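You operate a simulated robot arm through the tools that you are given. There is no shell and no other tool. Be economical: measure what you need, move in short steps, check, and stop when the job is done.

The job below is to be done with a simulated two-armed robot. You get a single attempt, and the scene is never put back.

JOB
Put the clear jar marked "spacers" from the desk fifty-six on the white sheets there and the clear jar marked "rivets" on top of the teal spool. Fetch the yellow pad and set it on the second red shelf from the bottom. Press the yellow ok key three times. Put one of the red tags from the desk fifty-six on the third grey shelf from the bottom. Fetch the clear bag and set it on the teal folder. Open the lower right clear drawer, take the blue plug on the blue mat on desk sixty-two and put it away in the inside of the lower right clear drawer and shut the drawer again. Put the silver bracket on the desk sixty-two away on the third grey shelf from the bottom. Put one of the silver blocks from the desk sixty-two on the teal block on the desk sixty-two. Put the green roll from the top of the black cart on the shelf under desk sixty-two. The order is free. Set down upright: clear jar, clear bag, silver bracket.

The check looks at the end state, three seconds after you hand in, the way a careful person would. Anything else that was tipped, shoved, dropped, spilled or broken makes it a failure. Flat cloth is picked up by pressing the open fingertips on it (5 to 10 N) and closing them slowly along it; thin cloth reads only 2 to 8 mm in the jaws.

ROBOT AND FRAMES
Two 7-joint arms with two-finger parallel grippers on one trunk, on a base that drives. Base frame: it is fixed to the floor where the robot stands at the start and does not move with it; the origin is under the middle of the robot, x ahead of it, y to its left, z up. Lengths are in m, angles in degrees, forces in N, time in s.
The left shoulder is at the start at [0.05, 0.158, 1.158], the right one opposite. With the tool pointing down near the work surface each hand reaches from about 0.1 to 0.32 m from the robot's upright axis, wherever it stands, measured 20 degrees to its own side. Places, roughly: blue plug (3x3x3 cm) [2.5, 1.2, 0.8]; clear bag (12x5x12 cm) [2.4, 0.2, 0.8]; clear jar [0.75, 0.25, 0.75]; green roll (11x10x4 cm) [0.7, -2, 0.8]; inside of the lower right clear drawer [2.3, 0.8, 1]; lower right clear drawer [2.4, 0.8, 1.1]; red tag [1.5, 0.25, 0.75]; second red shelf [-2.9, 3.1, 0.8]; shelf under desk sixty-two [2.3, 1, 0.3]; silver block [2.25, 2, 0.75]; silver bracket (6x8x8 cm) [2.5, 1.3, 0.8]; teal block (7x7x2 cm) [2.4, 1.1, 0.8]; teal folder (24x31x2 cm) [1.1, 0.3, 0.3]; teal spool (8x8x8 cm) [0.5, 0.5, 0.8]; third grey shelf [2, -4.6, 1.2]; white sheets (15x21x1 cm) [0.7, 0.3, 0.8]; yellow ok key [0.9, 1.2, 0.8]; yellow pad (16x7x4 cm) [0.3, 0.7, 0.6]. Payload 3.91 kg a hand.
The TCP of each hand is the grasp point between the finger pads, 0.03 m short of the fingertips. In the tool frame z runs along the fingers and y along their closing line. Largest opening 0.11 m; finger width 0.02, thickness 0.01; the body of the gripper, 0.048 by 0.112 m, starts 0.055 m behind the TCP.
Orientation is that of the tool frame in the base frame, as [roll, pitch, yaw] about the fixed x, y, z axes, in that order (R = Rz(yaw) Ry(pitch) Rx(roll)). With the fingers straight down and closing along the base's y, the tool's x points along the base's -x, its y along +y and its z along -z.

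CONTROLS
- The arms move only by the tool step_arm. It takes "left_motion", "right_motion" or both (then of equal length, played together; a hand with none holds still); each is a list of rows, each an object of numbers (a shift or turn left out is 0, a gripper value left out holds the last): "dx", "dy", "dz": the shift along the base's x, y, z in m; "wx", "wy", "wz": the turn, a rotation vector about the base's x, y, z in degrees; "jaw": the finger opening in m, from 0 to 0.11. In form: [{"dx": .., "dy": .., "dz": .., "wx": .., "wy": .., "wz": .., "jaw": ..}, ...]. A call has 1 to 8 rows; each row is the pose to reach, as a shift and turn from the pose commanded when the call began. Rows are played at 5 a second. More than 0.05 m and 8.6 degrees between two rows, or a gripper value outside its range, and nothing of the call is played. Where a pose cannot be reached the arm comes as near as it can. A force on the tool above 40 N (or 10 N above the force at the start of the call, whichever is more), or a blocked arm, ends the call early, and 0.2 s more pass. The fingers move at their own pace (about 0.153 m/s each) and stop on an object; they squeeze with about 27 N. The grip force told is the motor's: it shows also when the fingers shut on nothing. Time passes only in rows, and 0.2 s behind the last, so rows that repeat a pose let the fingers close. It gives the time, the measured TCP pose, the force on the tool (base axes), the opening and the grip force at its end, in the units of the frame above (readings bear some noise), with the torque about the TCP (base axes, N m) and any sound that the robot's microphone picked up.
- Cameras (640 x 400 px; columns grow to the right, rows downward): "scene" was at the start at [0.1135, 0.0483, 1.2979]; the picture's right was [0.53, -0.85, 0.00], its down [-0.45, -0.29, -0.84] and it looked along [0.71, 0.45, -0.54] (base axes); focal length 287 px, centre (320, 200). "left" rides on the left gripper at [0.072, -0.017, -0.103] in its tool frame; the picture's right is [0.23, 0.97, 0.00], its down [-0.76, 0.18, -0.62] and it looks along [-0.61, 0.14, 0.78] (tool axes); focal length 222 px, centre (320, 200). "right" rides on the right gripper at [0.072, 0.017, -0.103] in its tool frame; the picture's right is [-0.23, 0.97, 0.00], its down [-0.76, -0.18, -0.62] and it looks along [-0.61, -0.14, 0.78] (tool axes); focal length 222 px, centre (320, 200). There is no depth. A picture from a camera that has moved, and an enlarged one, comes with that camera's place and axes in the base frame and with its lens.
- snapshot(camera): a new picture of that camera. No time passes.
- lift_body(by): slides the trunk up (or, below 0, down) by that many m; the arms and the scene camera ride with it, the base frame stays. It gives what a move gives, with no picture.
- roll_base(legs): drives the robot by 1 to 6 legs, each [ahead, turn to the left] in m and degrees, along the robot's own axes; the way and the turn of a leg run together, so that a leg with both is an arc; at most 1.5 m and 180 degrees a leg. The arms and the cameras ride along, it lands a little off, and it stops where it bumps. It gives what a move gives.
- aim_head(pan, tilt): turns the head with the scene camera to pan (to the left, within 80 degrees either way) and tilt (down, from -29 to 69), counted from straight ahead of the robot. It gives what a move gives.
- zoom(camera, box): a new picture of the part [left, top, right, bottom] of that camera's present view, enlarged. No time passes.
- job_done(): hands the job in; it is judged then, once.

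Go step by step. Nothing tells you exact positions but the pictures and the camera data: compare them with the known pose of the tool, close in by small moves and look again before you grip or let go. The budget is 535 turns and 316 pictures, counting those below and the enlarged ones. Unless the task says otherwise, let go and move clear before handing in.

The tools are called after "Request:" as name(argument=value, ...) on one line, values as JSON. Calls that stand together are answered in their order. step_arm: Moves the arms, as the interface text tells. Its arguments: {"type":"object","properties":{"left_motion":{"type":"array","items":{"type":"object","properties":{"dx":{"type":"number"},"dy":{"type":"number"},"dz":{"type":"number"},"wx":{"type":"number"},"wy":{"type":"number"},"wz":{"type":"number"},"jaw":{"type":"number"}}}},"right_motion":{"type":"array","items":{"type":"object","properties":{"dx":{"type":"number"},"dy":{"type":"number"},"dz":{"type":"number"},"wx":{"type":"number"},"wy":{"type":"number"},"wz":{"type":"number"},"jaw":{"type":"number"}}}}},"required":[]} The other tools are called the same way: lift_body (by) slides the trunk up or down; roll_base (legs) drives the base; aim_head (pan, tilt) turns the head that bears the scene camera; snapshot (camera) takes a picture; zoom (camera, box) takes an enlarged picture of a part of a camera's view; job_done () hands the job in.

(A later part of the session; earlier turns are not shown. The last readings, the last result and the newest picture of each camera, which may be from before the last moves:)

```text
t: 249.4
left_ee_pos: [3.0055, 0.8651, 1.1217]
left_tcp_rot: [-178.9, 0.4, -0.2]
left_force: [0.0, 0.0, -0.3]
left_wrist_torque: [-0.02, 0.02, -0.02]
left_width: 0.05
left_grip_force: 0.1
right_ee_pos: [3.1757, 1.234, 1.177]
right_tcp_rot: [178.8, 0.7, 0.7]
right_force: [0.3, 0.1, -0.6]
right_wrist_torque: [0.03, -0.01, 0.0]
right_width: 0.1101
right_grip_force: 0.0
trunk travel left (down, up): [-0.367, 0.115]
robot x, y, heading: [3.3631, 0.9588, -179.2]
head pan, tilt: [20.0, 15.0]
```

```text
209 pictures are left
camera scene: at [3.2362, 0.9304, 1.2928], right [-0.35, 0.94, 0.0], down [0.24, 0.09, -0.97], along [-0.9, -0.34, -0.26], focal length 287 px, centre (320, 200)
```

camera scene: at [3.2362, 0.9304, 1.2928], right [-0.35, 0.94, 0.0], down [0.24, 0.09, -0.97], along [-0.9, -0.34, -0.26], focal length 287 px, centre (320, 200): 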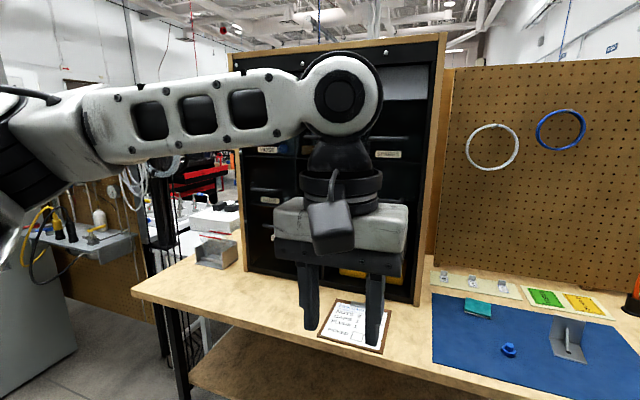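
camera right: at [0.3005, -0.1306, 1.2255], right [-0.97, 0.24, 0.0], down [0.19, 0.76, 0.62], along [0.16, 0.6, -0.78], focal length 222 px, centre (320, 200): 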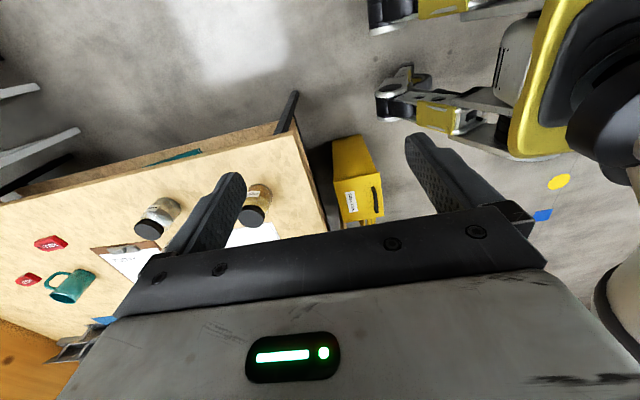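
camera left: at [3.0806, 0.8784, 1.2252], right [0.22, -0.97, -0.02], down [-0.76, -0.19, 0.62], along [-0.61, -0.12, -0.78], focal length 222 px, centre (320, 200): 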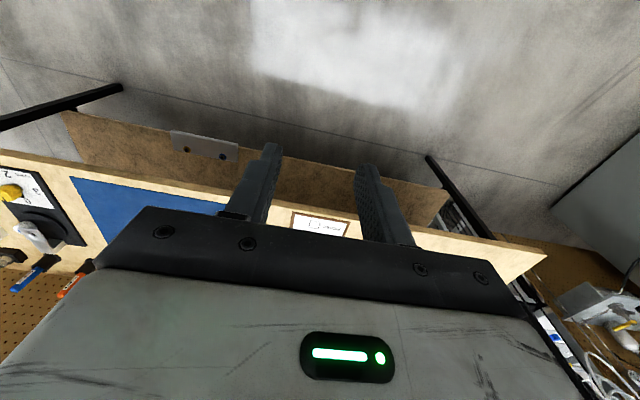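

Request:
step_arm(left_motion=[{"wx": 4.9, "wy": 4.9, "wz": 4.9}, {"wx": 9.8, "wy": 9.8, "wz": 9.8}, {"wx": 14.7, "wy": 14.7, "wz": 14.7}, {"wx": 19.6, "wy": 19.6, "wz": 19.6}, {"wx": 24.5, "wy": 24.5, "wz": 24.5}, {"wx": 29.4, "wy": 29.4, "wz": 29.4}, {"wx": 34.3, "wy": 34.3, "wz": 34.3}, {"wx": 39.2, "wy": 39.2, "wz": 39.2}])

Request:
step_arm(left_motion=[{"wx": 4.9, "wy": 4.9, "wz": 4.9}, {"wx": 9.8, "wy": 9.8, "wz": 9.8}, {"wx": 14.7, "wy": 14.7, "wz": 14.7}, {"wx": 19.6, "wy": 19.6, "wz": 19.6}, {"wx": 24.5, "wy": 24.5, "wz": 24.5}, {"wx": 29.4, "wy": 29.4, "wz": 29.4}])

Request:
snapshot(camera="left")

Request:
snapshot(camera="scene")

```text
t: 251.2
left_ee_pos: [2.9961, 0.8674, 1.1292]
left_tcp_rot: [-126.9, 19.5, 51.9]
left_force: [-0.9, 0.1, -0.3]
left_wrist_torque: [0.02, -0.03, -0.01]
left_width: 0.05
left_grip_force: 0.0
left hand out of reach, approached as far as the arm can: row 8
right_ee_pos: [3.176, 1.2341, 1.1779]
right_tcp_rot: [178.8, 0.7, 0.8]
right_force: [-0.8, 0.1, -0.2]
right_wrist_torque: [0.02, -0.05, -0.01]
right_width: 0.1098
right_grip_force: 0.0
trunk travel left (down, up): [-0.367, 0.115]
robot x, y, heading: [3.3651, 0.9617, -179.5]
head pan, tilt: [20.0, 15.0]
```

```text
t: 252.6
left_ee_pos: [2.9771, 0.8317, 1.2633]
left_tcp_rot: [-89.7, 1.9, 89.6]
left_force: [0.7, -0.1, 0.2]
left_wrist_torque: [0.0, 0.01, 0.04]
left_width: 0.0501
left_grip_force: 0.0
left hand out of reach, approached as far as the arm can: row 1, 2, 3, 4, 5, 6
right_ee_pos: [3.1763, 1.2347, 1.1755]
right_tcp_rot: [178.7, 0.8, 0.7]
right_force: [0.1, 0.2, 0.7]
right_wrist_torque: [-0.05, -0.01, -0.01]
right_width: 0.1102
right_grip_force: 0.1
trunk travel left (down, up): [-0.367, 0.115]
robot x, y, heading: [3.3634, 0.9611, -179.5]
head pan, tilt: [20.0, 15.0]
```

```text
208 pictures are left
camera left: at [3.0813, 0.9034, 1.2779], right [0.0, 0.19, -0.98], down [0.62, -0.77, -0.16], along [-0.79, -0.61, -0.12], focal length 222 px, centre (320, 200)
```

left: 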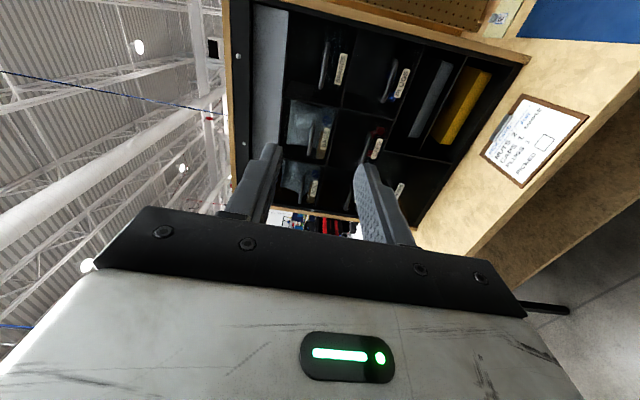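

```text
207 pictures are left
camera scene: at [3.2364, 0.9317, 1.2929], right [-0.35, 0.94, 0.0], down [0.24, 0.09, -0.97], along [-0.9, -0.34, -0.26], focal length 287 px, centre (320, 200)
```

scene: 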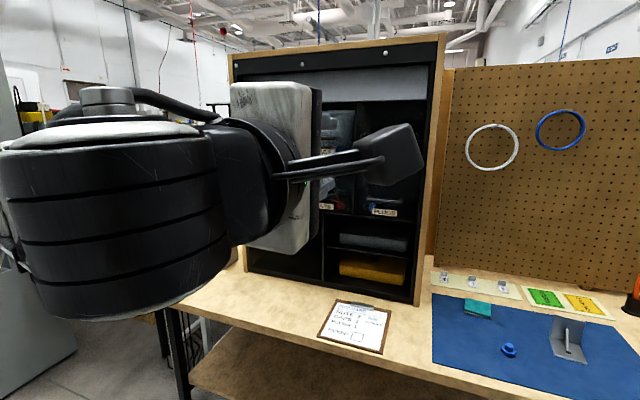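

Request:
zoom(camera="scene", box=[310, 90, 440, 230])

Request:
zoom(camera="left", box=[270, 20, 450, 220])

```text
2.86 times, centred on (375, 160) of scene
camera zoom: at [3.2364, 0.9317, 1.2929], right [-0.35, 0.94, 0.0], down [0.24, 0.09, -0.97], along [-0.9, -0.34, -0.26], focal length 821 px, centre (163, 314)
```

zoom: 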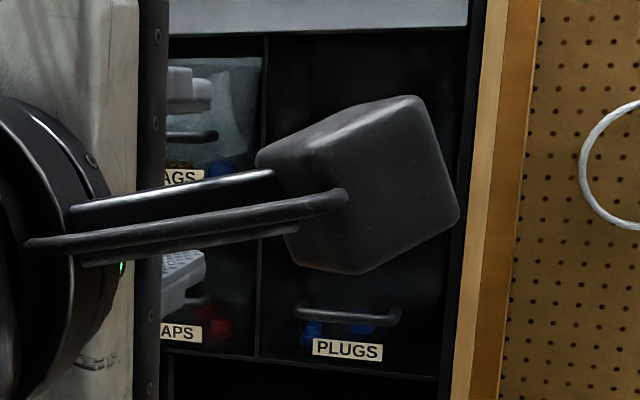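

```text
2.00 times, centred on (360, 120) of left
camera zoom: at [3.0813, 0.9034, 1.2779], right [0.0, 0.19, -0.98], down [0.62, -0.77, -0.16], along [-0.79, -0.61, -0.12], focal length 444 px, centre (240, 360)
```

zoom: 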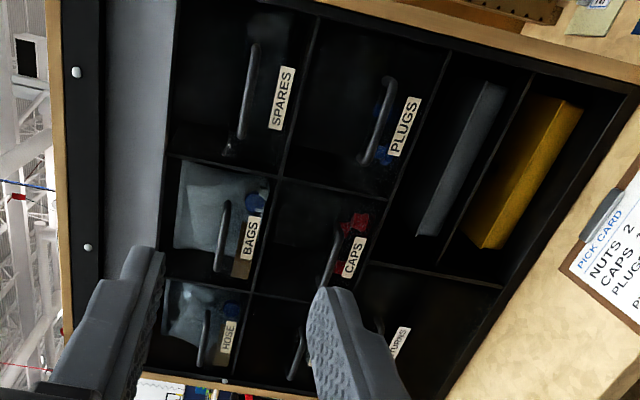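

Drawer grid confirmed; PLUGS handle near (2.44, 0.828, 1.08). I roll 0.33 m closer and lower the hand to handle height.

Request:
roll_base(legs=[[0.33, 0]])

Request:
step_arm(left_motion=[{"dx": -0.02, "dz": -0.04}, {"dx": -0.04, "dz": -0.08}, {"dx": -0.06, "dz": -0.12}, {"dx": -0.08, "dz": -0.16}, {"dx": -0.08, "dz": -0.183}])

Request:
snapshot(camera="left")

Request:
snapshot(camera="scene")

```text
t: 254.8
left_ee_pos: [2.6434, 0.8279, 1.2625]
left_tcp_rot: [-89.8, 1.9, 89.7]
left_force: [-0.5, -0.1, -0.3]
left_wrist_torque: [-0.03, -0.03, 0.01]
left_width: 0.0502
left_grip_force: 0.0
right_ee_pos: [2.8437, 1.2308, 1.176]
right_tcp_rot: [178.8, 0.8, 0.8]
right_force: [0.1, 0.2, 0.0]
right_wrist_torque: [0.02, -0.02, 0.03]
right_width: 0.11
right_grip_force: 0.1
trunk travel left (down, up): [-0.367, 0.115]
robot x, y, heading: [3.0388, 0.9554, -179.3]
head pan, tilt: [20.0, 15.0]
```

```text
t: 256.0
left_ee_pos: [2.5838, 0.7677, 1.2275]
left_tcp_rot: [-89.9, 2.0, 89.5]
left_force: [0.7, 0.0, -0.1]
left_wrist_torque: [0.03, 0.01, 0.01]
left_width: 0.05
left_grip_force: 0.0
left hand out of reach, approached as far as the arm can: row 1, 2, 3, 4, 5
right_ee_pos: [2.8446, 1.23, 1.1767]
right_tcp_rot: [178.8, 0.9, 0.8]
right_force: [-0.5, 0.7, -0.9]
right_wrist_torque: [-0.03, -0.02, 0.0]
right_width: 0.1101
right_grip_force: 0.0
trunk travel left (down, up): [-0.367, 0.115]
robot x, y, heading: [3.0325, 0.9618, -179.4]
head pan, tilt: [20.0, 15.0]
```

```text
204 pictures are left
camera left: at [2.6892, 0.8396, 1.2419], right [0.0, 0.19, -0.98], down [0.62, -0.77, -0.15], along [-0.79, -0.6, -0.12], focal length 222 px, centre (320, 200)
```

left: 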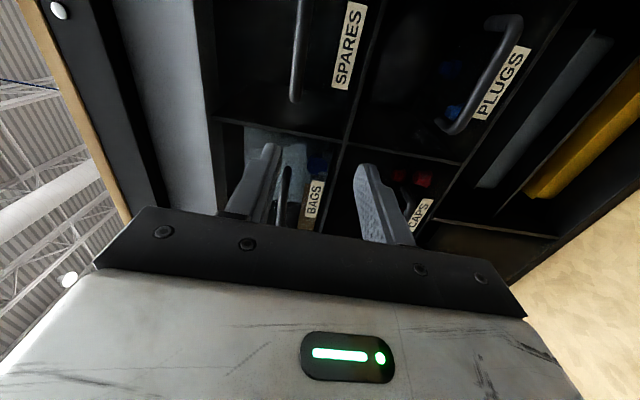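

```text
203 pictures are left
camera scene: at [2.9049, 0.927, 1.2928], right [-0.35, 0.94, 0.0], down [0.24, 0.09, -0.97], along [-0.9, -0.34, -0.26], focal length 287 px, centre (320, 200)
```

scene: 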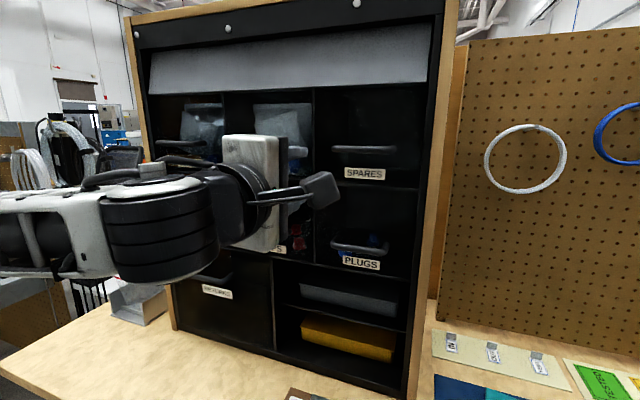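

Handle triangulates to (2.449, 0.832, 1.079). I lower the trunk to bring the hand to that height and turn slightly right to align in y.

Request:
lift_body(by=-0.148)

Request:
roll_base(legs=[[0, -7.5]])

Request:
snapshot(camera="left")

```text
t: 257.8
left_ee_pos: [2.5836, 0.7685, 1.0785]
left_tcp_rot: [-89.9, 2.1, 89.6]
left_force: [-0.2, -0.5, -0.3]
left_wrist_torque: [0.0, 0.0, 0.01]
left_width: 0.0501
left_grip_force: 0.0
right_ee_pos: [2.8442, 1.2302, 1.0289]
right_tcp_rot: [178.8, 0.8, 0.8]
right_force: [0.0, 0.0, -0.4]
right_wrist_torque: [-0.01, 0.03, -0.03]
right_width: 0.1101
right_grip_force: 0.0
trunk travel left (down, up): [-0.219, 0.263]
robot x, y, heading: [3.0367, 0.9594, -179.7]
head pan, tilt: [20.0, 15.0]
```

```text
t: 258.8
left_ee_pos: [2.5633, 0.8287, 1.0798]
left_tcp_rot: [-89.9, 2.1, 82.1]
left_force: [0.0, 0.4, -0.2]
left_wrist_torque: [0.01, -0.01, -0.01]
left_width: 0.05
left_grip_force: 0.0
right_ee_pos: [2.8806, 1.2532, 1.0293]
right_tcp_rot: [178.8, 0.7, -6.8]
right_force: [-0.4, 0.5, 0.5]
right_wrist_torque: [-0.01, 0.02, 0.0]
right_width: 0.1102
right_grip_force: 0.1
trunk travel left (down, up): [-0.219, 0.263]
robot x, y, heading: [3.0339, 0.9616, 173.3]
head pan, tilt: [20.0, 15.0]
```

```text
202 pictures are left
camera left: at [2.6769, 0.8858, 1.0941], right [0.02, 0.19, -0.98], down [0.51, -0.85, -0.15], along [-0.86, -0.5, -0.12], focal length 222 px, centre (320, 200)
```

left: 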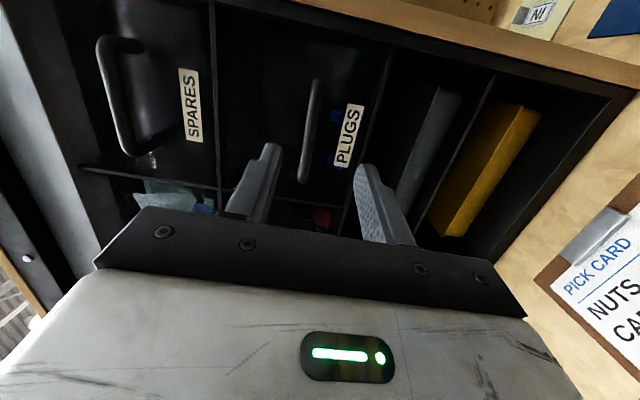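

Request:
step_arm(left_motion=[{"dx": -0.03, "dz": 0.003}, {"dx": -0.06, "dz": 0.004}, {"dx": -0.085, "dz": 0.004}, {"dx": -0.1, "dz": 0.004}])

Request:
snapshot(camera="left")

Request:
snapshot(camera="scene")

```text
t: 259.8
left_ee_pos: [2.4641, 0.8266, 1.0836]
left_tcp_rot: [-90.0, 2.1, 82.1]
left_force: [-0.5, 0.1, -0.3]
left_wrist_torque: [0.01, -0.01, -0.02]
left_width: 0.0502
left_grip_force: 0.1
right_ee_pos: [2.881, 1.2532, 1.0282]
right_tcp_rot: [178.8, 0.7, -6.8]
right_force: [-1.0, -0.2, 0.4]
right_wrist_torque: [0.01, -0.02, 0.01]
right_width: 0.1101
right_grip_force: 0.0
trunk travel left (down, up): [-0.219, 0.263]
robot x, y, heading: [3.033, 0.9597, 173.1]
head pan, tilt: [20.0, 15.0]
```

```text
201 pictures are left
camera left: at [2.5775, 0.8839, 1.098], right [0.02, 0.19, -0.98], down [0.51, -0.85, -0.15], along [-0.86, -0.5, -0.12], focal length 222 px, centre (320, 200)
```

left: 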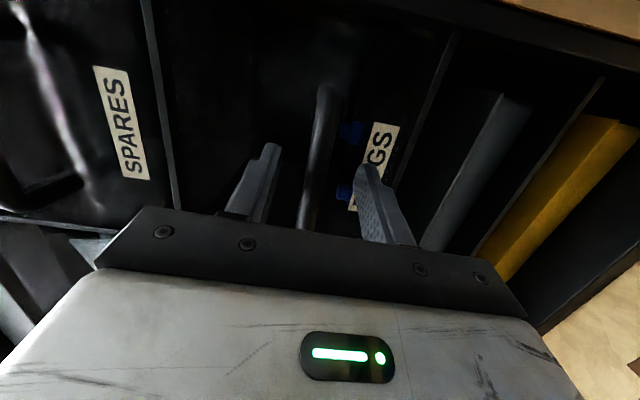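

```text
200 pictures are left
camera scene: at [2.9017, 0.9439, 1.1448], right [-0.23, 0.97, 0.0], down [0.25, 0.06, -0.97], along [-0.94, -0.22, -0.26], focal length 287 px, centre (320, 200)
```

scene: 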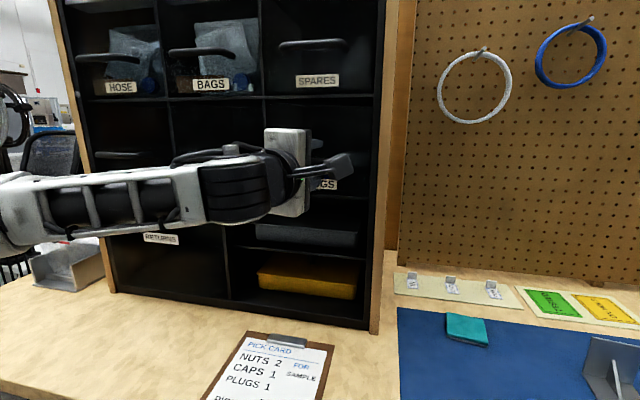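

The bar is between the fingers. I close the jaw.

Request:
step_arm(left_motion=[{"dx": -0.008, "jaw": 0.05}, {"dx": -0.008, "jaw": 0.02}, {"dx": -0.008, "jaw": 0.0}, {"dx": -0.008, "jaw": 0.0}])

Request:
snapshot(camera="left")

```text
t: 260.8
left_ee_pos: [2.4572, 0.8267, 1.0875]
left_tcp_rot: [-89.4, 2.0, 81.9]
left_force: [0.4, 0.5, 14.1]
left_wrist_torque: [0.95, -0.07, -0.62]
left_width: 0.0118
left_grip_force: 44.8
right_ee_pos: [2.8822, 1.2532, 1.0298]
right_tcp_rot: [178.7, 0.8, -6.8]
right_force: [-0.1, 0.2, -0.4]
right_wrist_torque: [-0.03, 0.01, 0.03]
right_width: 0.1103
right_grip_force: 0.1
trunk travel left (down, up): [-0.219, 0.263]
robot x, y, heading: [3.0365, 0.9589, 173.1]
head pan, tilt: [20.0, 15.0]
```

```text
199 pictures are left
camera left: at [2.5714, 0.8842, 1.1013], right [0.02, 0.19, -0.98], down [0.51, -0.85, -0.16], along [-0.86, -0.5, -0.11], focal length 222 px, centre (320, 200)
```

left: 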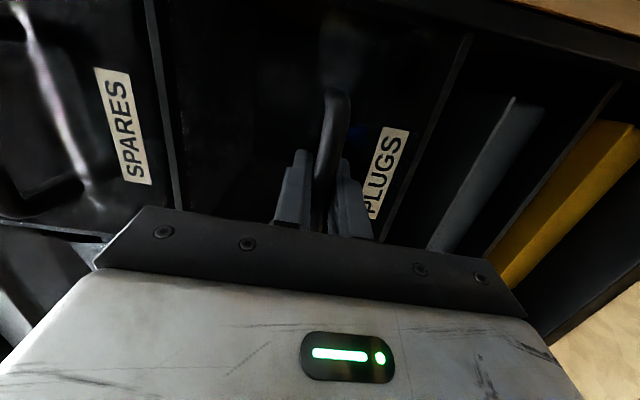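

Gripped. I relax the vertical load and pull the drawer out.

Request:
step_arm(left_motion=[{"dz": 0.005}, {"dz": 0.005, "dx": 0.02}, {"dz": 0.005, "dx": 0.05}, {"dz": 0.005, "dx": 0.08}, {"dz": 0.005, "dx": 0.11}, {"dz": 0.005, "dx": 0.14}, {"dz": 0.005, "dx": 0.16}])

Request:
snapshot(camera="scene")

```text
t: 262.4
left_ee_pos: [2.5953, 0.8268, 1.0874]
left_tcp_rot: [-92.1, 2.1, 82.5]
left_force: [1.0, -5.8, -10.3]
left_wrist_torque: [0.94, 0.15, -0.23]
left_width: 0.0122
left_grip_force: 45.0
left hand out of reach, approached as far as the arm can: row 6, 7
right_ee_pos: [2.8805, 1.2516, 1.0287]
right_tcp_rot: [178.9, 0.8, -6.6]
right_force: [0.1, -0.3, 0.6]
right_wrist_torque: [0.02, 0.03, 0.01]
right_width: 0.1097
right_grip_force: 0.1
trunk travel left (down, up): [-0.219, 0.263]
robot x, y, heading: [3.0331, 0.958, 173.1]
head pan, tilt: [20.0, 15.0]
stopped in row 7 (left hand): the force on the tool passed its limit at 46 N (the readings are from after the stop); the commanded pose is now the measured one
```

```text
198 pictures are left
camera scene: at [2.9016, 0.9424, 1.1449], right [-0.23, 0.97, 0.0], down [0.25, 0.06, -0.97], along [-0.94, -0.22, -0.26], focal length 287 px, centre (320, 200)
```

scene: 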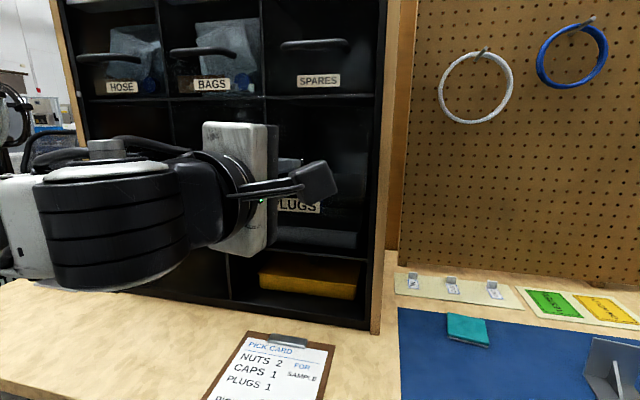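

Request:
roll_base(legs=[[-0.05, 0]])

Request:
step_arm(left_motion=[{"jaw": 0.03}, {"jaw": 0.05}, {"jaw": 0.05}])

Request:
snapshot(camera="left")

```text
t: 263.3
left_ee_pos: [2.6446, 0.8259, 1.0863]
left_tcp_rot: [-92.2, 2.6, 82.1]
left_force: [-7.1, 17.7, -20.6]
left_wrist_torque: [0.93, 0.12, 0.28]
left_width: 0.0118
left_grip_force: 44.4
right_ee_pos: [2.9292, 1.249, 1.0271]
right_tcp_rot: [178.7, 0.6, -6.6]
right_force: [0.2, 0.0, -0.5]
right_wrist_torque: [0.01, -0.02, 0.02]
right_width: 0.11
right_grip_force: 0.0
trunk travel left (down, up): [-0.219, 0.263]
robot x, y, heading: [3.0858, 0.952, 173.5]
head pan, tilt: [20.0, 15.0]
```

```text
t: 264.1
left_ee_pos: [2.6458, 0.8252, 1.0891]
left_tcp_rot: [-92.0, 2.6, 82.0]
left_force: [1.1, 0.9, -0.2]
left_wrist_torque: [0.01, -0.02, -0.02]
left_width: 0.0502
left_grip_force: 0.0
right_ee_pos: [2.9311, 1.2477, 1.0296]
right_tcp_rot: [178.8, 0.6, -6.6]
right_force: [0.0, -0.6, -0.2]
right_wrist_torque: [0.04, 0.02, -0.01]
right_width: 0.1099
right_grip_force: 0.0
trunk travel left (down, up): [-0.219, 0.263]
robot x, y, heading: [3.0839, 0.9543, 173.4]
head pan, tilt: [20.0, 15.0]
```

```text
197 pictures are left
camera left: at [2.7595, 0.8825, 1.1062], right [0.06, 0.18, -0.98], down [0.52, -0.85, -0.12], along [-0.85, -0.5, -0.14], focal length 222 px, centre (320, 200)
```

left: 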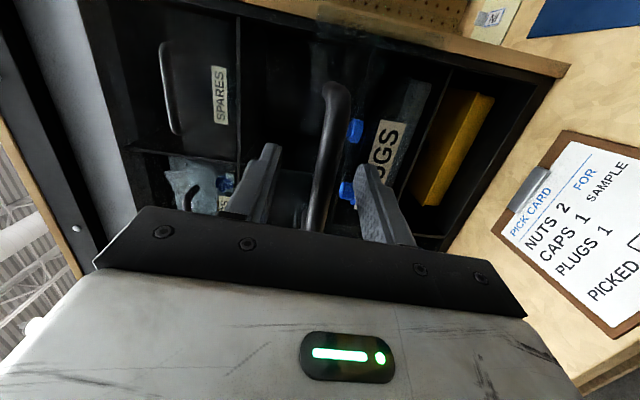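

Drawer is open about 0.19 m. I back the left hand off the handle, raise it clear, and use the right hand for the plug.

Request:
roll_base(legs=[[-0.12, 0]])

Request:
step_arm(left_motion=[{"dz": 0.04}, {"dz": 0.08}, {"dz": 0.12}, {"dz": 0.16}, {"dz": 0.2}, {"dz": 0.23}])

Request:
aim_head(pan=5, tilt=35)

Request:
snapshot(camera="scene")

```text
t: 265.4
left_ee_pos: [2.7698, 0.8096, 1.0881]
left_tcp_rot: [-92.1, 2.5, 82.2]
left_force: [-0.1, 0.5, -0.7]
left_wrist_torque: [0.03, 0.0, -0.02]
left_width: 0.05
left_grip_force: 0.1
right_ee_pos: [3.0529, 1.2327, 1.0297]
right_tcp_rot: [178.8, 0.6, -6.6]
right_force: [0.4, -0.9, -0.4]
right_wrist_torque: [-0.03, -0.01, -0.05]
right_width: 0.1101
right_grip_force: 0.1
trunk travel left (down, up): [-0.219, 0.263]
robot x, y, heading: [3.2067, 0.9381, 173.5]
head pan, tilt: [20.0, 15.0]
```

```text
t: 266.8
left_ee_pos: [2.7688, 0.8093, 1.3191]
left_tcp_rot: [-92.0, 2.5, 82.3]
left_force: [0.2, 0.4, 0.5]
left_wrist_torque: [0.02, 0.0, 0.01]
left_width: 0.0502
left_grip_force: 0.2
right_ee_pos: [3.0544, 1.2315, 1.0282]
right_tcp_rot: [178.9, 0.6, -6.6]
right_force: [-0.7, -0.1, -0.3]
right_wrist_torque: [0.01, 0.01, -0.01]
right_width: 0.1101
right_grip_force: 0.1
trunk travel left (down, up): [-0.219, 0.263]
robot x, y, heading: [3.2065, 0.9349, 173.1]
head pan, tilt: [20.0, 15.0]
```

```text
t: 267.6
left_ee_pos: [2.7699, 0.8091, 1.3182]
left_tcp_rot: [-91.9, 2.6, 82.2]
left_force: [0.7, -0.6, -0.3]
left_wrist_torque: [0.0, 0.0, 0.02]
left_width: 0.0502
left_grip_force: 0.0
right_ee_pos: [3.0543, 1.2323, 1.0284]
right_tcp_rot: [178.9, 0.7, -6.6]
right_force: [0.2, 0.4, 0.3]
right_wrist_torque: [0.01, 0.02, -0.03]
right_width: 0.1098
right_grip_force: 0.1
trunk travel left (down, up): [-0.219, 0.263]
robot x, y, heading: [3.2109, 0.9408, 173.0]
head pan, tilt: [5.0, 35.0]
```

```text
196 pictures are left
camera scene: at [3.0779, 0.9468, 1.1129], right [0.03, 1.0, 0.0], down [0.57, -0.02, -0.82], along [-0.82, 0.02, -0.57], focal length 287 px, centre (320, 200)
```

scene: 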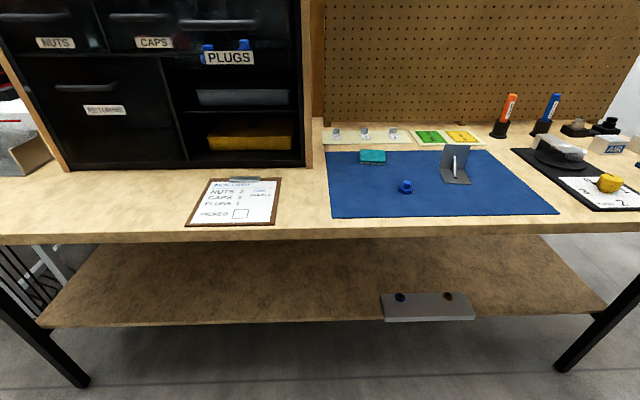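

Request:
roll_base(legs=[[0.15, 0]])

Request:
step_arm(right_motion=[{"dx": -0.045}, {"dx": -0.09, "dy": -0.02}, {"dx": -0.135, "dy": -0.04, "jaw": 0.06}, {"dx": -0.18, "dy": -0.06, "dz": -0.02, "jaw": 0.06}, {"dx": -0.22, "dy": -0.08, "dz": -0.05}, {"dx": -0.26, "dy": -0.09, "dz": -0.08}, {"dx": -0.3, "dy": -0.095, "dz": -0.1}, {"dx": -0.34, "dy": -0.1, "dz": -0.1}])

Request:
snapshot(camera="right")

Request:
snapshot(camera="scene")

```text
t: 269.0
left_ee_pos: [2.6221, 0.8269, 1.3193]
left_tcp_rot: [-91.9, 2.5, 82.2]
left_force: [-1.4, 0.3, 0.4]
left_wrist_torque: [0.01, -0.02, -0.01]
left_width: 0.05
left_grip_force: 0.2
right_ee_pos: [2.9073, 1.249, 1.0293]
right_tcp_rot: [178.8, 0.6, -6.5]
right_force: [0.0, 0.2, -0.6]
right_wrist_torque: [0.02, 0.0, -0.02]
right_width: 0.1101
right_grip_force: 0.1
trunk travel left (down, up): [-0.219, 0.263]
robot x, y, heading: [3.0616, 0.9559, 173.4]
head pan, tilt: [5.0, 35.0]
```

```text
refused: row 4 steps farther than a row can; nothing moved
```

```text
195 pictures are left
camera right: at [2.9772, 1.2269, 1.1307], right [-0.34, -0.94, 0.02], down [-0.73, 0.28, 0.63], along [-0.6, 0.19, -0.78], focal length 222 px, centre (320, 200)
```

right: 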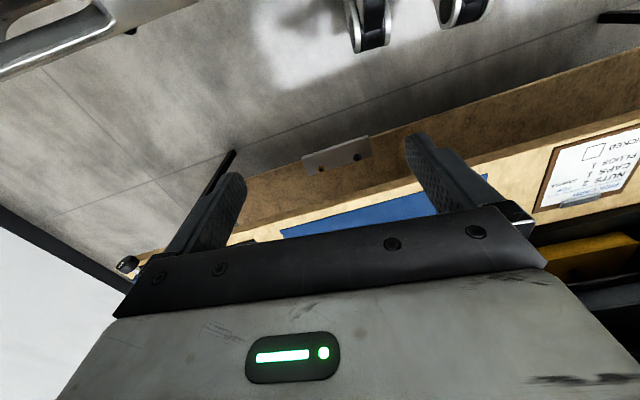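

```text
194 pictures are left
camera scene: at [2.9305, 0.9642, 1.1128], right [0.03, 1.0, 0.0], down [0.57, -0.02, -0.82], along [-0.82, 0.02, -0.57], focal length 287 px, centre (320, 200)
```

scene: 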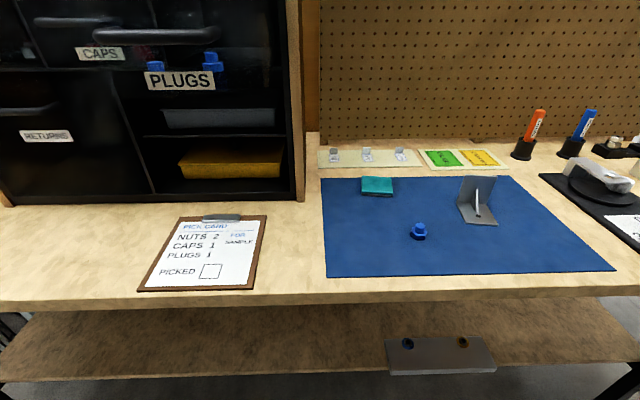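

Request:
step_arm(right_motion=[{"dx": -0.045, "dy": -0.012, "jaw": 0.06}, {"dx": -0.09, "dy": -0.024, "jaw": 0.06}, {"dx": -0.135, "dy": -0.036}, {"dx": -0.18, "dy": -0.048}, {"dx": -0.225, "dy": -0.06}, {"dx": -0.27, "dy": -0.072}, {"dx": -0.315, "dy": -0.085}, {"dx": -0.36, "dy": -0.098}])

Request:
step_arm(right_motion=[{"dz": -0.04}, {"dz": -0.08}, {"dz": -0.12}])

Request:
snapshot(camera="right")

Request:
snapshot(camera="scene")

```text
t: 270.8
left_ee_pos: [2.622, 0.8274, 1.3178]
left_tcp_rot: [-91.9, 2.5, 82.3]
left_force: [-0.5, 0.2, -0.2]
left_wrist_torque: [0.01, 0.02, -0.01]
left_width: 0.05
left_grip_force: 0.0
right_ee_pos: [2.5468, 1.1535, 1.0288]
right_tcp_rot: [178.8, 0.7, -6.4]
right_force: [0.9, 0.1, 0.2]
right_wrist_torque: [0.0, -0.03, 0.0]
right_width: 0.0601
right_grip_force: 0.0
trunk travel left (down, up): [-0.219, 0.263]
robot x, y, heading: [3.0609, 0.9536, 173.4]
head pan, tilt: [5.0, 35.0]
```

```text
t: 271.6
left_ee_pos: [2.6221, 0.8265, 1.3183]
left_tcp_rot: [-92.0, 2.5, 82.2]
left_force: [-0.2, -0.3, 0.3]
left_wrist_torque: [-0.02, 0.04, 0.0]
left_width: 0.0501
left_grip_force: 0.0
right_ee_pos: [2.5434, 1.1544, 0.9085]
right_tcp_rot: [178.8, 0.8, -6.6]
right_force: [-0.5, 0.1, 0.0]
right_wrist_torque: [0.03, 0.0, -0.01]
right_width: 0.0599
right_grip_force: 0.1
trunk travel left (down, up): [-0.219, 0.263]
robot x, y, heading: [3.0633, 0.9543, 173.1]
head pan, tilt: [5.0, 35.0]
```

```text
193 pictures are left
camera right: at [2.6163, 1.1321, 1.0116], right [-0.34, -0.94, 0.02], down [-0.73, 0.27, 0.63], along [-0.6, 0.19, -0.78], focal length 222 px, centre (320, 200)
```

right: 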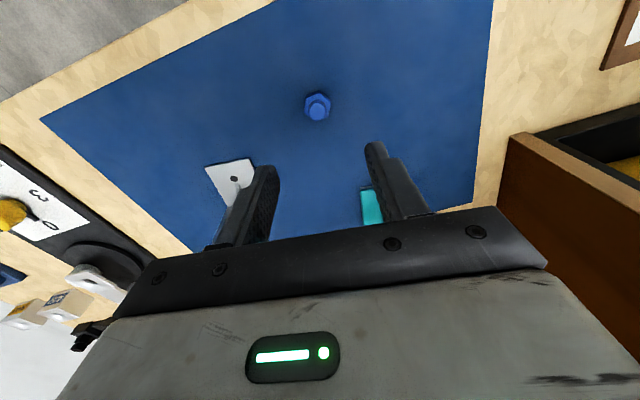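

```text
192 pictures are left
camera scene: at [2.9307, 0.9642, 1.1129], right [0.03, 1.0, 0.0], down [0.57, -0.02, -0.82], along [-0.82, 0.02, -0.57], focal length 287 px, centre (320, 200)
```

scene: 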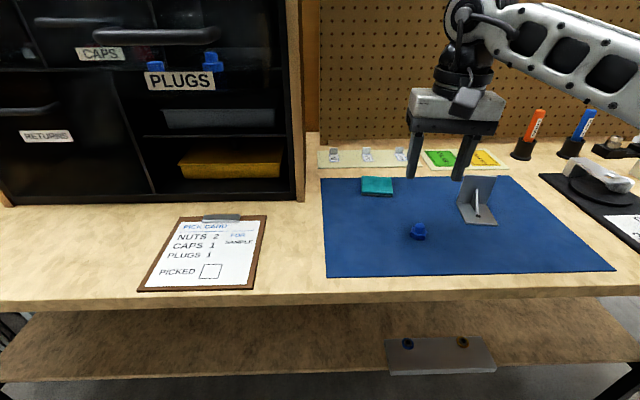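

Request:
step_arm(right_motion=[{"dx": 0.009, "dy": -0.004, "dz": -0.04}, {"dx": 0.009, "dy": -0.004, "dz": -0.08}, {"dx": 0.009, "dy": -0.004, "dz": -0.11}, {"dx": 0.009, "dy": -0.004, "dz": -0.12}, {"dx": 0.009, "dy": -0.004, "dz": -0.12, "jaw": 0.0}, {"dx": 0.009, "dy": -0.004, "dz": -0.12, "jaw": 0.0}])

Request:
step_arm(right_motion=[{"dz": 0.04}, {"dz": 0.08}, {"dz": 0.12}, {"dz": 0.16}, {"dz": 0.2}])

Request:
snapshot(camera="scene")

```text
t: 272.8
left_ee_pos: [2.6242, 0.8265, 1.3191]
left_tcp_rot: [-92.0, 2.4, 82.2]
left_force: [-0.2, 0.2, -0.3]
left_wrist_torque: [-0.01, -0.01, -0.01]
left_width: 0.0503
left_grip_force: 0.0
right_ee_pos: [2.5536, 1.1556, 0.7931]
right_tcp_rot: [179.4, 1.3, -7.3]
right_force: [5.5, 2.9, 9.2]
right_wrist_torque: [0.29, -0.24, -0.09]
right_width: 0.027
right_grip_force: 27.2
trunk travel left (down, up): [-0.219, 0.263]
robot x, y, heading: [3.0636, 0.9599, 173.1]
head pan, tilt: [5.0, 35.0]
stopped in row 6 (right hand): the force on the tool passed its limit at 48 N (the readings are from after the stop); the commanded pose is now the measured one
```

```text
t: 274.0
left_ee_pos: [2.6226, 0.8279, 1.319]
left_tcp_rot: [-92.1, 2.5, 82.2]
left_force: [-0.1, 0.6, -0.1]
left_wrist_torque: [0.01, -0.05, 0.0]
left_width: 0.0499
left_grip_force: 0.1
right_ee_pos: [2.5545, 1.1565, 0.9899]
right_tcp_rot: [179.5, 1.1, -7.1]
right_force: [0.1, -0.1, 1.1]
right_wrist_torque: [-0.01, 0.01, 0.01]
right_width: 0.0268
right_grip_force: 27.5
trunk travel left (down, up): [-0.219, 0.263]
robot x, y, heading: [3.0626, 0.9576, 173.4]
head pan, tilt: [5.0, 35.0]
```

```text
191 pictures are left
camera scene: at [2.931, 0.9648, 1.1128], right [0.03, 1.0, 0.0], down [0.57, -0.02, -0.82], along [-0.82, 0.03, -0.57], focal length 287 px, centre (320, 200)
```

scene: 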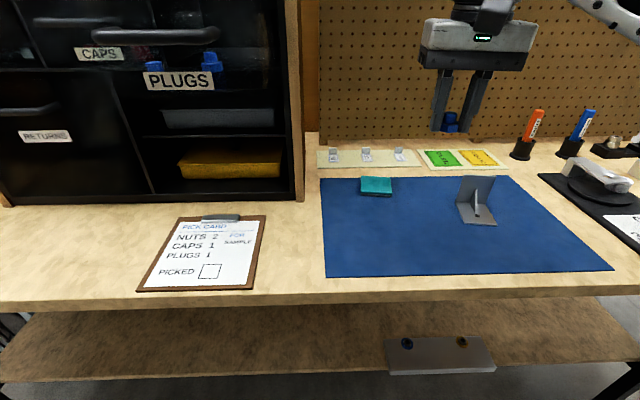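

Plug in hand. I raise the trunk, shift the robot toward −y so the right hand can reach over the open drawer, and look into it.

Request:
lift_body(by=0.22)

Request:
roll_base(legs=[[-0.28, 0], [0, 96.6], [0.3, 0], [0, -90]])

Request:
aim_head(pan=-15, tilt=25)

Request:
snapshot(camera="scene")

```text
t: 276.4
left_ee_pos: [2.6223, 0.8283, 1.5385]
left_tcp_rot: [-92.0, 2.5, 82.2]
left_force: [0.1, 0.6, -0.6]
left_wrist_torque: [-0.03, 0.04, -0.02]
left_width: 0.0501
left_grip_force: 0.0
right_ee_pos: [2.5542, 1.156, 1.2103]
right_tcp_rot: [179.3, 1.1, -7.1]
right_force: [-0.8, -0.6, -0.4]
right_wrist_torque: [0.01, 0.0, 0.02]
right_width: 0.0265
right_grip_force: 26.7
trunk travel left (down, up): [-0.439, 0.043]
robot x, y, heading: [3.0651, 0.956, 173.1]
head pan, tilt: [5.0, 35.0]
```

```text
t: 288.0
left_ee_pos: [2.9362, 0.4433, 1.5391]
left_tcp_rot: [-92.1, 2.5, 90.5]
left_force: [0.0, -0.8, 0.2]
left_wrist_torque: [-0.03, -0.01, 0.0]
left_width: 0.0501
left_grip_force: 0.0
right_ee_pos: [2.819, 0.7559, 1.2103]
right_tcp_rot: [179.4, 1.1, 1.2]
right_force: [-0.4, -0.2, -0.7]
right_wrist_torque: [0.04, -0.02, 0.02]
right_width: 0.0238
right_grip_force: 27.1
trunk travel left (down, up): [-0.439, 0.043]
robot x, y, heading: [3.3486, 0.6316, -178.5]
head pan, tilt: [5.0, 35.0]
```

```text
t: 288.8
left_ee_pos: [2.9347, 0.4415, 1.5393]
left_tcp_rot: [-92.0, 2.5, 90.5]
left_force: [-0.5, 0.1, 0.5]
left_wrist_torque: [-0.01, 0.01, -0.03]
left_width: 0.0503
left_grip_force: 0.0
right_ee_pos: [2.8205, 0.7579, 1.2105]
right_tcp_rot: [179.4, 1.2, 1.2]
right_force: [0.7, 0.0, -0.3]
right_wrist_torque: [-0.04, 0.0, -0.03]
right_width: 0.0238
right_grip_force: 26.7
trunk travel left (down, up): [-0.439, 0.043]
robot x, y, heading: [3.3496, 0.6343, -178.7]
head pan, tilt: [-15.0, 25.0]
```

```text
190 pictures are left
camera scene: at [3.2186, 0.6543, 1.3486], right [0.23, 0.97, 0.0], down [0.41, -0.1, -0.91], along [-0.88, 0.21, -0.42], focal length 287 px, centre (320, 200)
```

scene: 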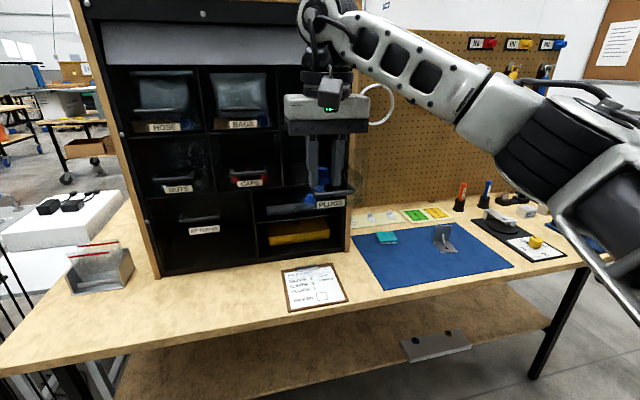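

Request:
zoom(camera="scene", box=[250, 60, 370, 220])

Request:
snapshot(camera="right")

```text
2.50 times, centred on (310, 140) of scene
camera zoom: at [3.2186, 0.6543, 1.3486], right [0.23, 0.97, 0.0], down [0.41, -0.1, -0.91], along [-0.88, 0.21, -0.42], focal length 718 px, centre (345, 350)
```

zoom: 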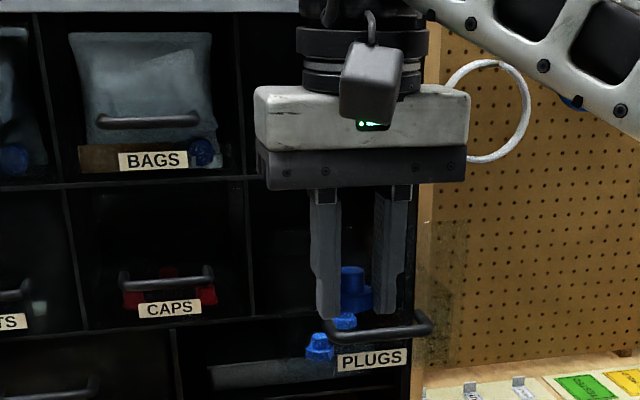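

```text
188 pictures are left
camera right: at [2.8939, 0.744, 1.3122], right [-0.21, -0.98, 0.02], down [-0.75, 0.17, 0.64], along [-0.63, 0.12, -0.77], focal length 222 px, centre (320, 200)
```

right: 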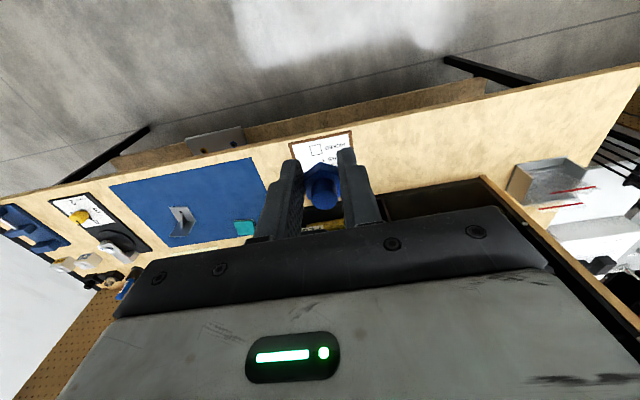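

Request:
step_arm(right_motion=[{"dy": 0.035, "dz": 0.03}, {"dy": 0.07, "dz": 0.06}])

Request:
roll_base(legs=[[0.2, 0]])

Request:
snapshot(camera="right")

Request:
snapshot(camera="scene")

```text
t: 289.4
left_ee_pos: [2.9362, 0.4411, 1.539]
left_tcp_rot: [-92.0, 2.4, 90.5]
left_force: [-0.5, 0.1, -0.3]
left_wrist_torque: [0.01, -0.02, 0.0]
left_width: 0.0501
left_grip_force: 0.0
right_ee_pos: [2.8223, 0.8273, 1.2716]
right_tcp_rot: [179.3, 1.2, 1.2]
right_force: [-0.5, -0.3, 0.3]
right_wrist_torque: [-0.01, -0.02, 0.01]
right_width: 0.0241
right_grip_force: 26.9
trunk travel left (down, up): [-0.439, 0.043]
robot x, y, heading: [3.3483, 0.6328, -178.7]
head pan, tilt: [-15.0, 25.0]
```

```text
t: 291.0
left_ee_pos: [2.7335, 0.4389, 1.5389]
left_tcp_rot: [-92.0, 2.5, 90.3]
left_force: [0.2, -0.1, 0.2]
left_wrist_torque: [-0.01, 0.01, 0.0]
left_width: 0.0503
left_grip_force: 0.1
right_ee_pos: [2.6212, 0.8222, 1.272]
right_tcp_rot: [179.5, 1.1, 1.1]
right_force: [0.2, 0.1, -0.9]
right_wrist_torque: [0.01, -0.03, 0.04]
right_width: 0.0238
right_grip_force: 27.7
trunk travel left (down, up): [-0.439, 0.043]
robot x, y, heading: [3.1538, 0.6291, -178.7]
head pan, tilt: [-15.0, 25.0]
```

```text
187 pictures are left
camera right: at [2.695, 0.8093, 1.373], right [-0.21, -0.98, 0.02], down [-0.75, 0.17, 0.64], along [-0.62, 0.12, -0.77], focal length 222 px, centre (320, 200)
```

right: 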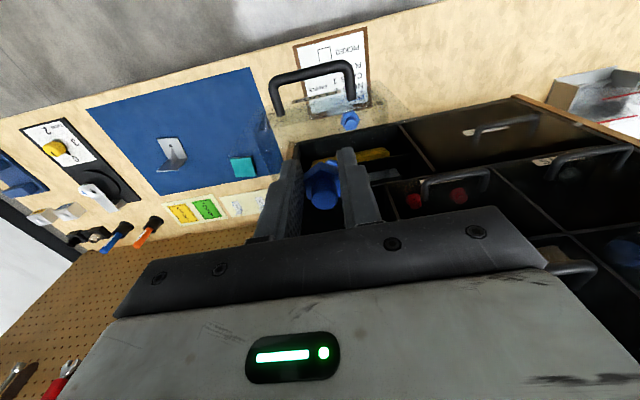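

```text
186 pictures are left
camera scene: at [3.0185, 0.6498, 1.3485], right [0.24, 0.97, 0.0], down [0.41, -0.1, -0.91], along [-0.88, 0.21, -0.42], focal length 287 px, centre (320, 200)
```

scene: 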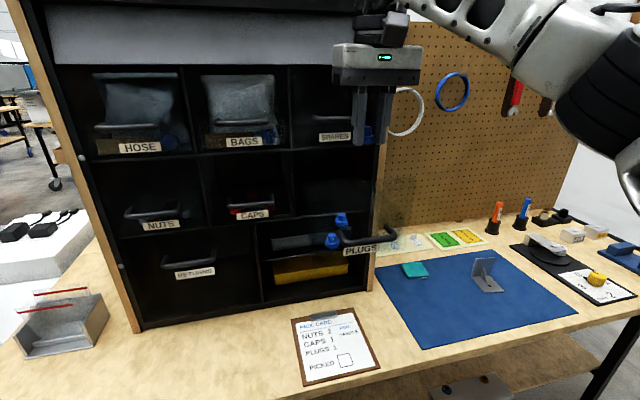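

Request:
roll_base(legs=[[0.08, 0]])

Request:
step_arm(right_motion=[{"dz": -0.03}, {"dz": -0.06}])

Request:
snapshot(camera="right")

Request:
zoom(camera="scene", box=[260, 20, 460, 260])

```text
t: 292.1
left_ee_pos: [2.6547, 0.4362, 1.5394]
left_tcp_rot: [-92.0, 2.4, 90.3]
left_force: [-0.1, -0.2, -0.1]
left_wrist_torque: [0.02, 0.01, 0.02]
left_width: 0.05
left_grip_force: 0.0
right_ee_pos: [2.5414, 0.8208, 1.2715]
right_tcp_rot: [179.4, 1.1, 1.1]
right_force: [0.3, -0.1, 0.1]
right_wrist_torque: [0.04, -0.02, 0.0]
right_width: 0.0238
right_grip_force: 27.4
trunk travel left (down, up): [-0.439, 0.043]
robot x, y, heading: [3.0721, 0.6292, -178.7]
head pan, tilt: [-15.0, 25.0]
```

```text
t: 292.7
left_ee_pos: [2.6553, 0.4368, 1.5382]
left_tcp_rot: [-92.0, 2.5, 90.3]
left_force: [-1.2, 0.6, 1.0]
left_wrist_torque: [-0.02, 0.04, -0.01]
left_width: 0.0502
left_grip_force: 0.1
right_ee_pos: [2.5419, 0.8215, 1.209]
right_tcp_rot: [179.3, 1.3, 1.0]
right_force: [0.2, -0.4, -0.1]
right_wrist_torque: [-0.02, 0.01, -0.01]
right_width: 0.0243
right_grip_force: 27.2
trunk travel left (down, up): [-0.439, 0.043]
robot x, y, heading: [3.0719, 0.6267, -178.8]
head pan, tilt: [-15.0, 25.0]
```

```text
185 pictures are left
camera right: at [2.6154, 0.808, 1.3114], right [-0.21, -0.98, 0.02], down [-0.75, 0.17, 0.64], along [-0.63, 0.12, -0.77], focal length 222 px, centre (320, 200)
```

right: 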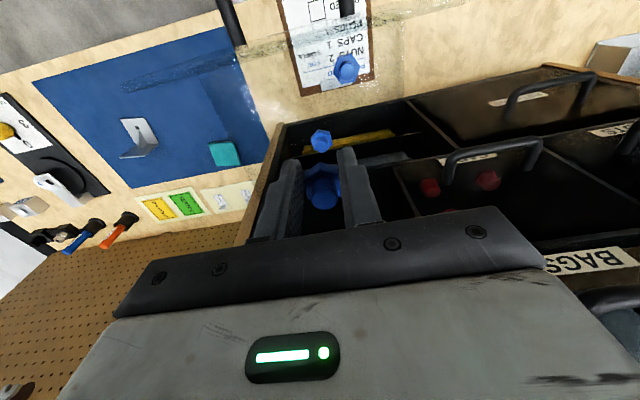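

```text
1.67 times, centred on (360, 140) of scene
camera zoom: at [2.9395, 0.6482, 1.3486], right [0.24, 0.97, 0.0], down [0.41, -0.1, -0.91], along [-0.88, 0.21, -0.42], focal length 479 px, centre (253, 300)
```

zoom: 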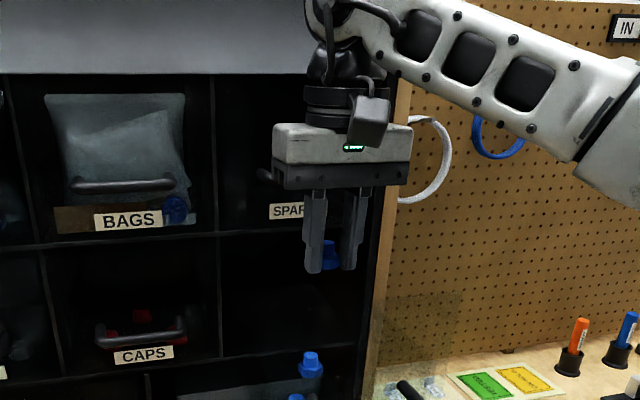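

Request:
step_arm(right_motion=[{"dy": 0.032}, {"dy": 0.032, "dz": -0.04}, {"dy": 0.032, "dz": -0.08}, {"dy": 0.032, "dz": -0.1}])

Request:
snapshot(camera="right")

Request:
zoom(camera="scene", box=[300, 80, 460, 260])

```text
t: 293.7
left_ee_pos: [2.6568, 0.4372, 1.5388]
left_tcp_rot: [-92.1, 2.4, 90.4]
left_force: [-0.1, -0.7, 0.7]
left_wrist_torque: [0.01, -0.02, 0.02]
left_width: 0.0499
left_grip_force: 0.1
right_ee_pos: [2.5428, 0.8531, 1.1099]
right_tcp_rot: [179.5, 1.2, 1.0]
right_force: [0.5, 1.2, 0.1]
right_wrist_torque: [0.02, 0.01, 0.07]
right_width: 0.0237
right_grip_force: 26.8
trunk travel left (down, up): [-0.439, 0.043]
robot x, y, heading: [3.0679, 0.6266, -178.7]
head pan, tilt: [-15.0, 25.0]
```

```text
183 pictures are left
camera right: at [2.6168, 0.839, 1.2117], right [-0.21, -0.98, 0.02], down [-0.75, 0.17, 0.64], along [-0.63, 0.12, -0.77], focal length 222 px, centre (320, 200)
```

right: 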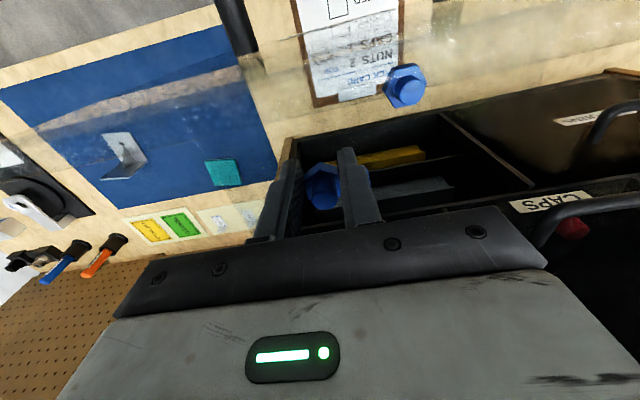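

```text
2.22 times, centred on (380, 170) of scene
camera zoom: at [2.9395, 0.6481, 1.3486], right [0.24, 0.97, 0.0], down [0.41, -0.1, -0.91], along [-0.88, 0.21, -0.42], focal length 638 px, centre (187, 267)
```

zoom: 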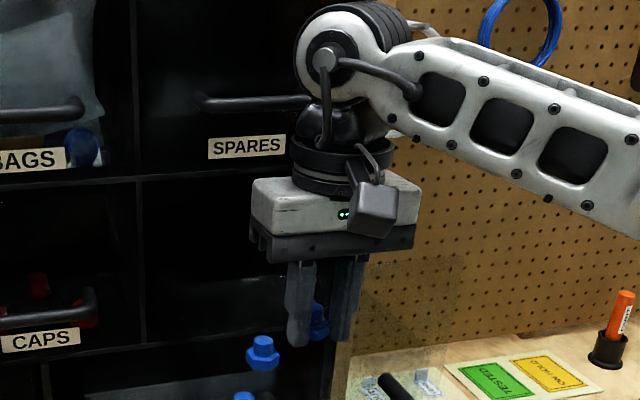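

The plug is well inside the drawer bounds (y 0.735–0.925). I lower a bit more and release.

Request:
step_arm(right_motion=[{"dz": -0.015}, {"dz": -0.015, "jaw": 0.045}, {"dz": -0.015, "jaw": 0.045}])

Request:
step_arm(right_motion=[{"dz": 0.04}, {"dz": 0.08}, {"dz": 0.12}, {"dz": 0.16}, {"dz": 0.19}])

Request:
snapshot(camera="right")

```text
t: 294.5
left_ee_pos: [2.6559, 0.4369, 1.539]
left_tcp_rot: [-92.0, 2.5, 90.3]
left_force: [0.4, -0.7, -0.4]
left_wrist_torque: [-0.02, -0.01, 0.0]
left_width: 0.0503
left_grip_force: 0.0
right_ee_pos: [2.5419, 0.8526, 1.0978]
right_tcp_rot: [179.4, 1.2, 0.9]
right_force: [1.1, -1.0, 0.5]
right_wrist_torque: [0.0, 0.0, 0.02]
right_width: 0.0451
right_grip_force: 0.1
trunk travel left (down, up): [-0.439, 0.043]
robot x, y, heading: [3.0717, 0.6304, -178.8]
head pan, tilt: [-15.0, 25.0]
```

```text
t: 295.7
left_ee_pos: [2.6562, 0.436, 1.5397]
left_tcp_rot: [-92.0, 2.6, 90.4]
left_force: [0.4, -0.1, 0.0]
left_wrist_torque: [0.0, 0.02, -0.02]
left_width: 0.05
left_grip_force: 0.1
right_ee_pos: [2.5448, 0.851, 1.2894]
right_tcp_rot: [179.3, 1.2, 1.0]
right_force: [-0.1, -0.2, 0.3]
right_wrist_torque: [0.0, 0.0, -0.01]
right_width: 0.0451
right_grip_force: 0.0
trunk travel left (down, up): [-0.439, 0.043]
robot x, y, heading: [3.0726, 0.6259, -178.7]
head pan, tilt: [-15.0, 25.0]
```

```text
181 pictures are left
camera right: at [2.6185, 0.8382, 1.3901], right [-0.21, -0.98, 0.02], down [-0.75, 0.17, 0.64], along [-0.63, 0.12, -0.77], focal length 222 px, centre (320, 200)
```

right: 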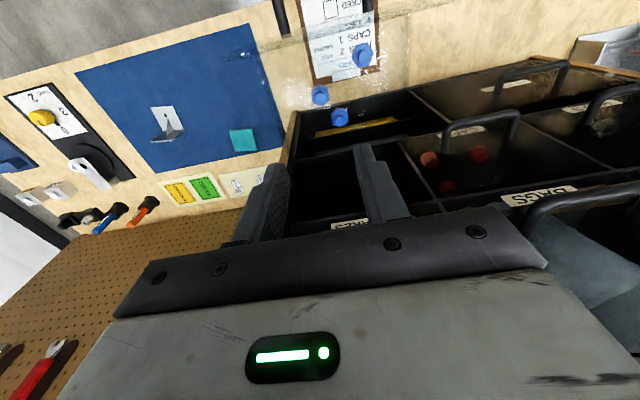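

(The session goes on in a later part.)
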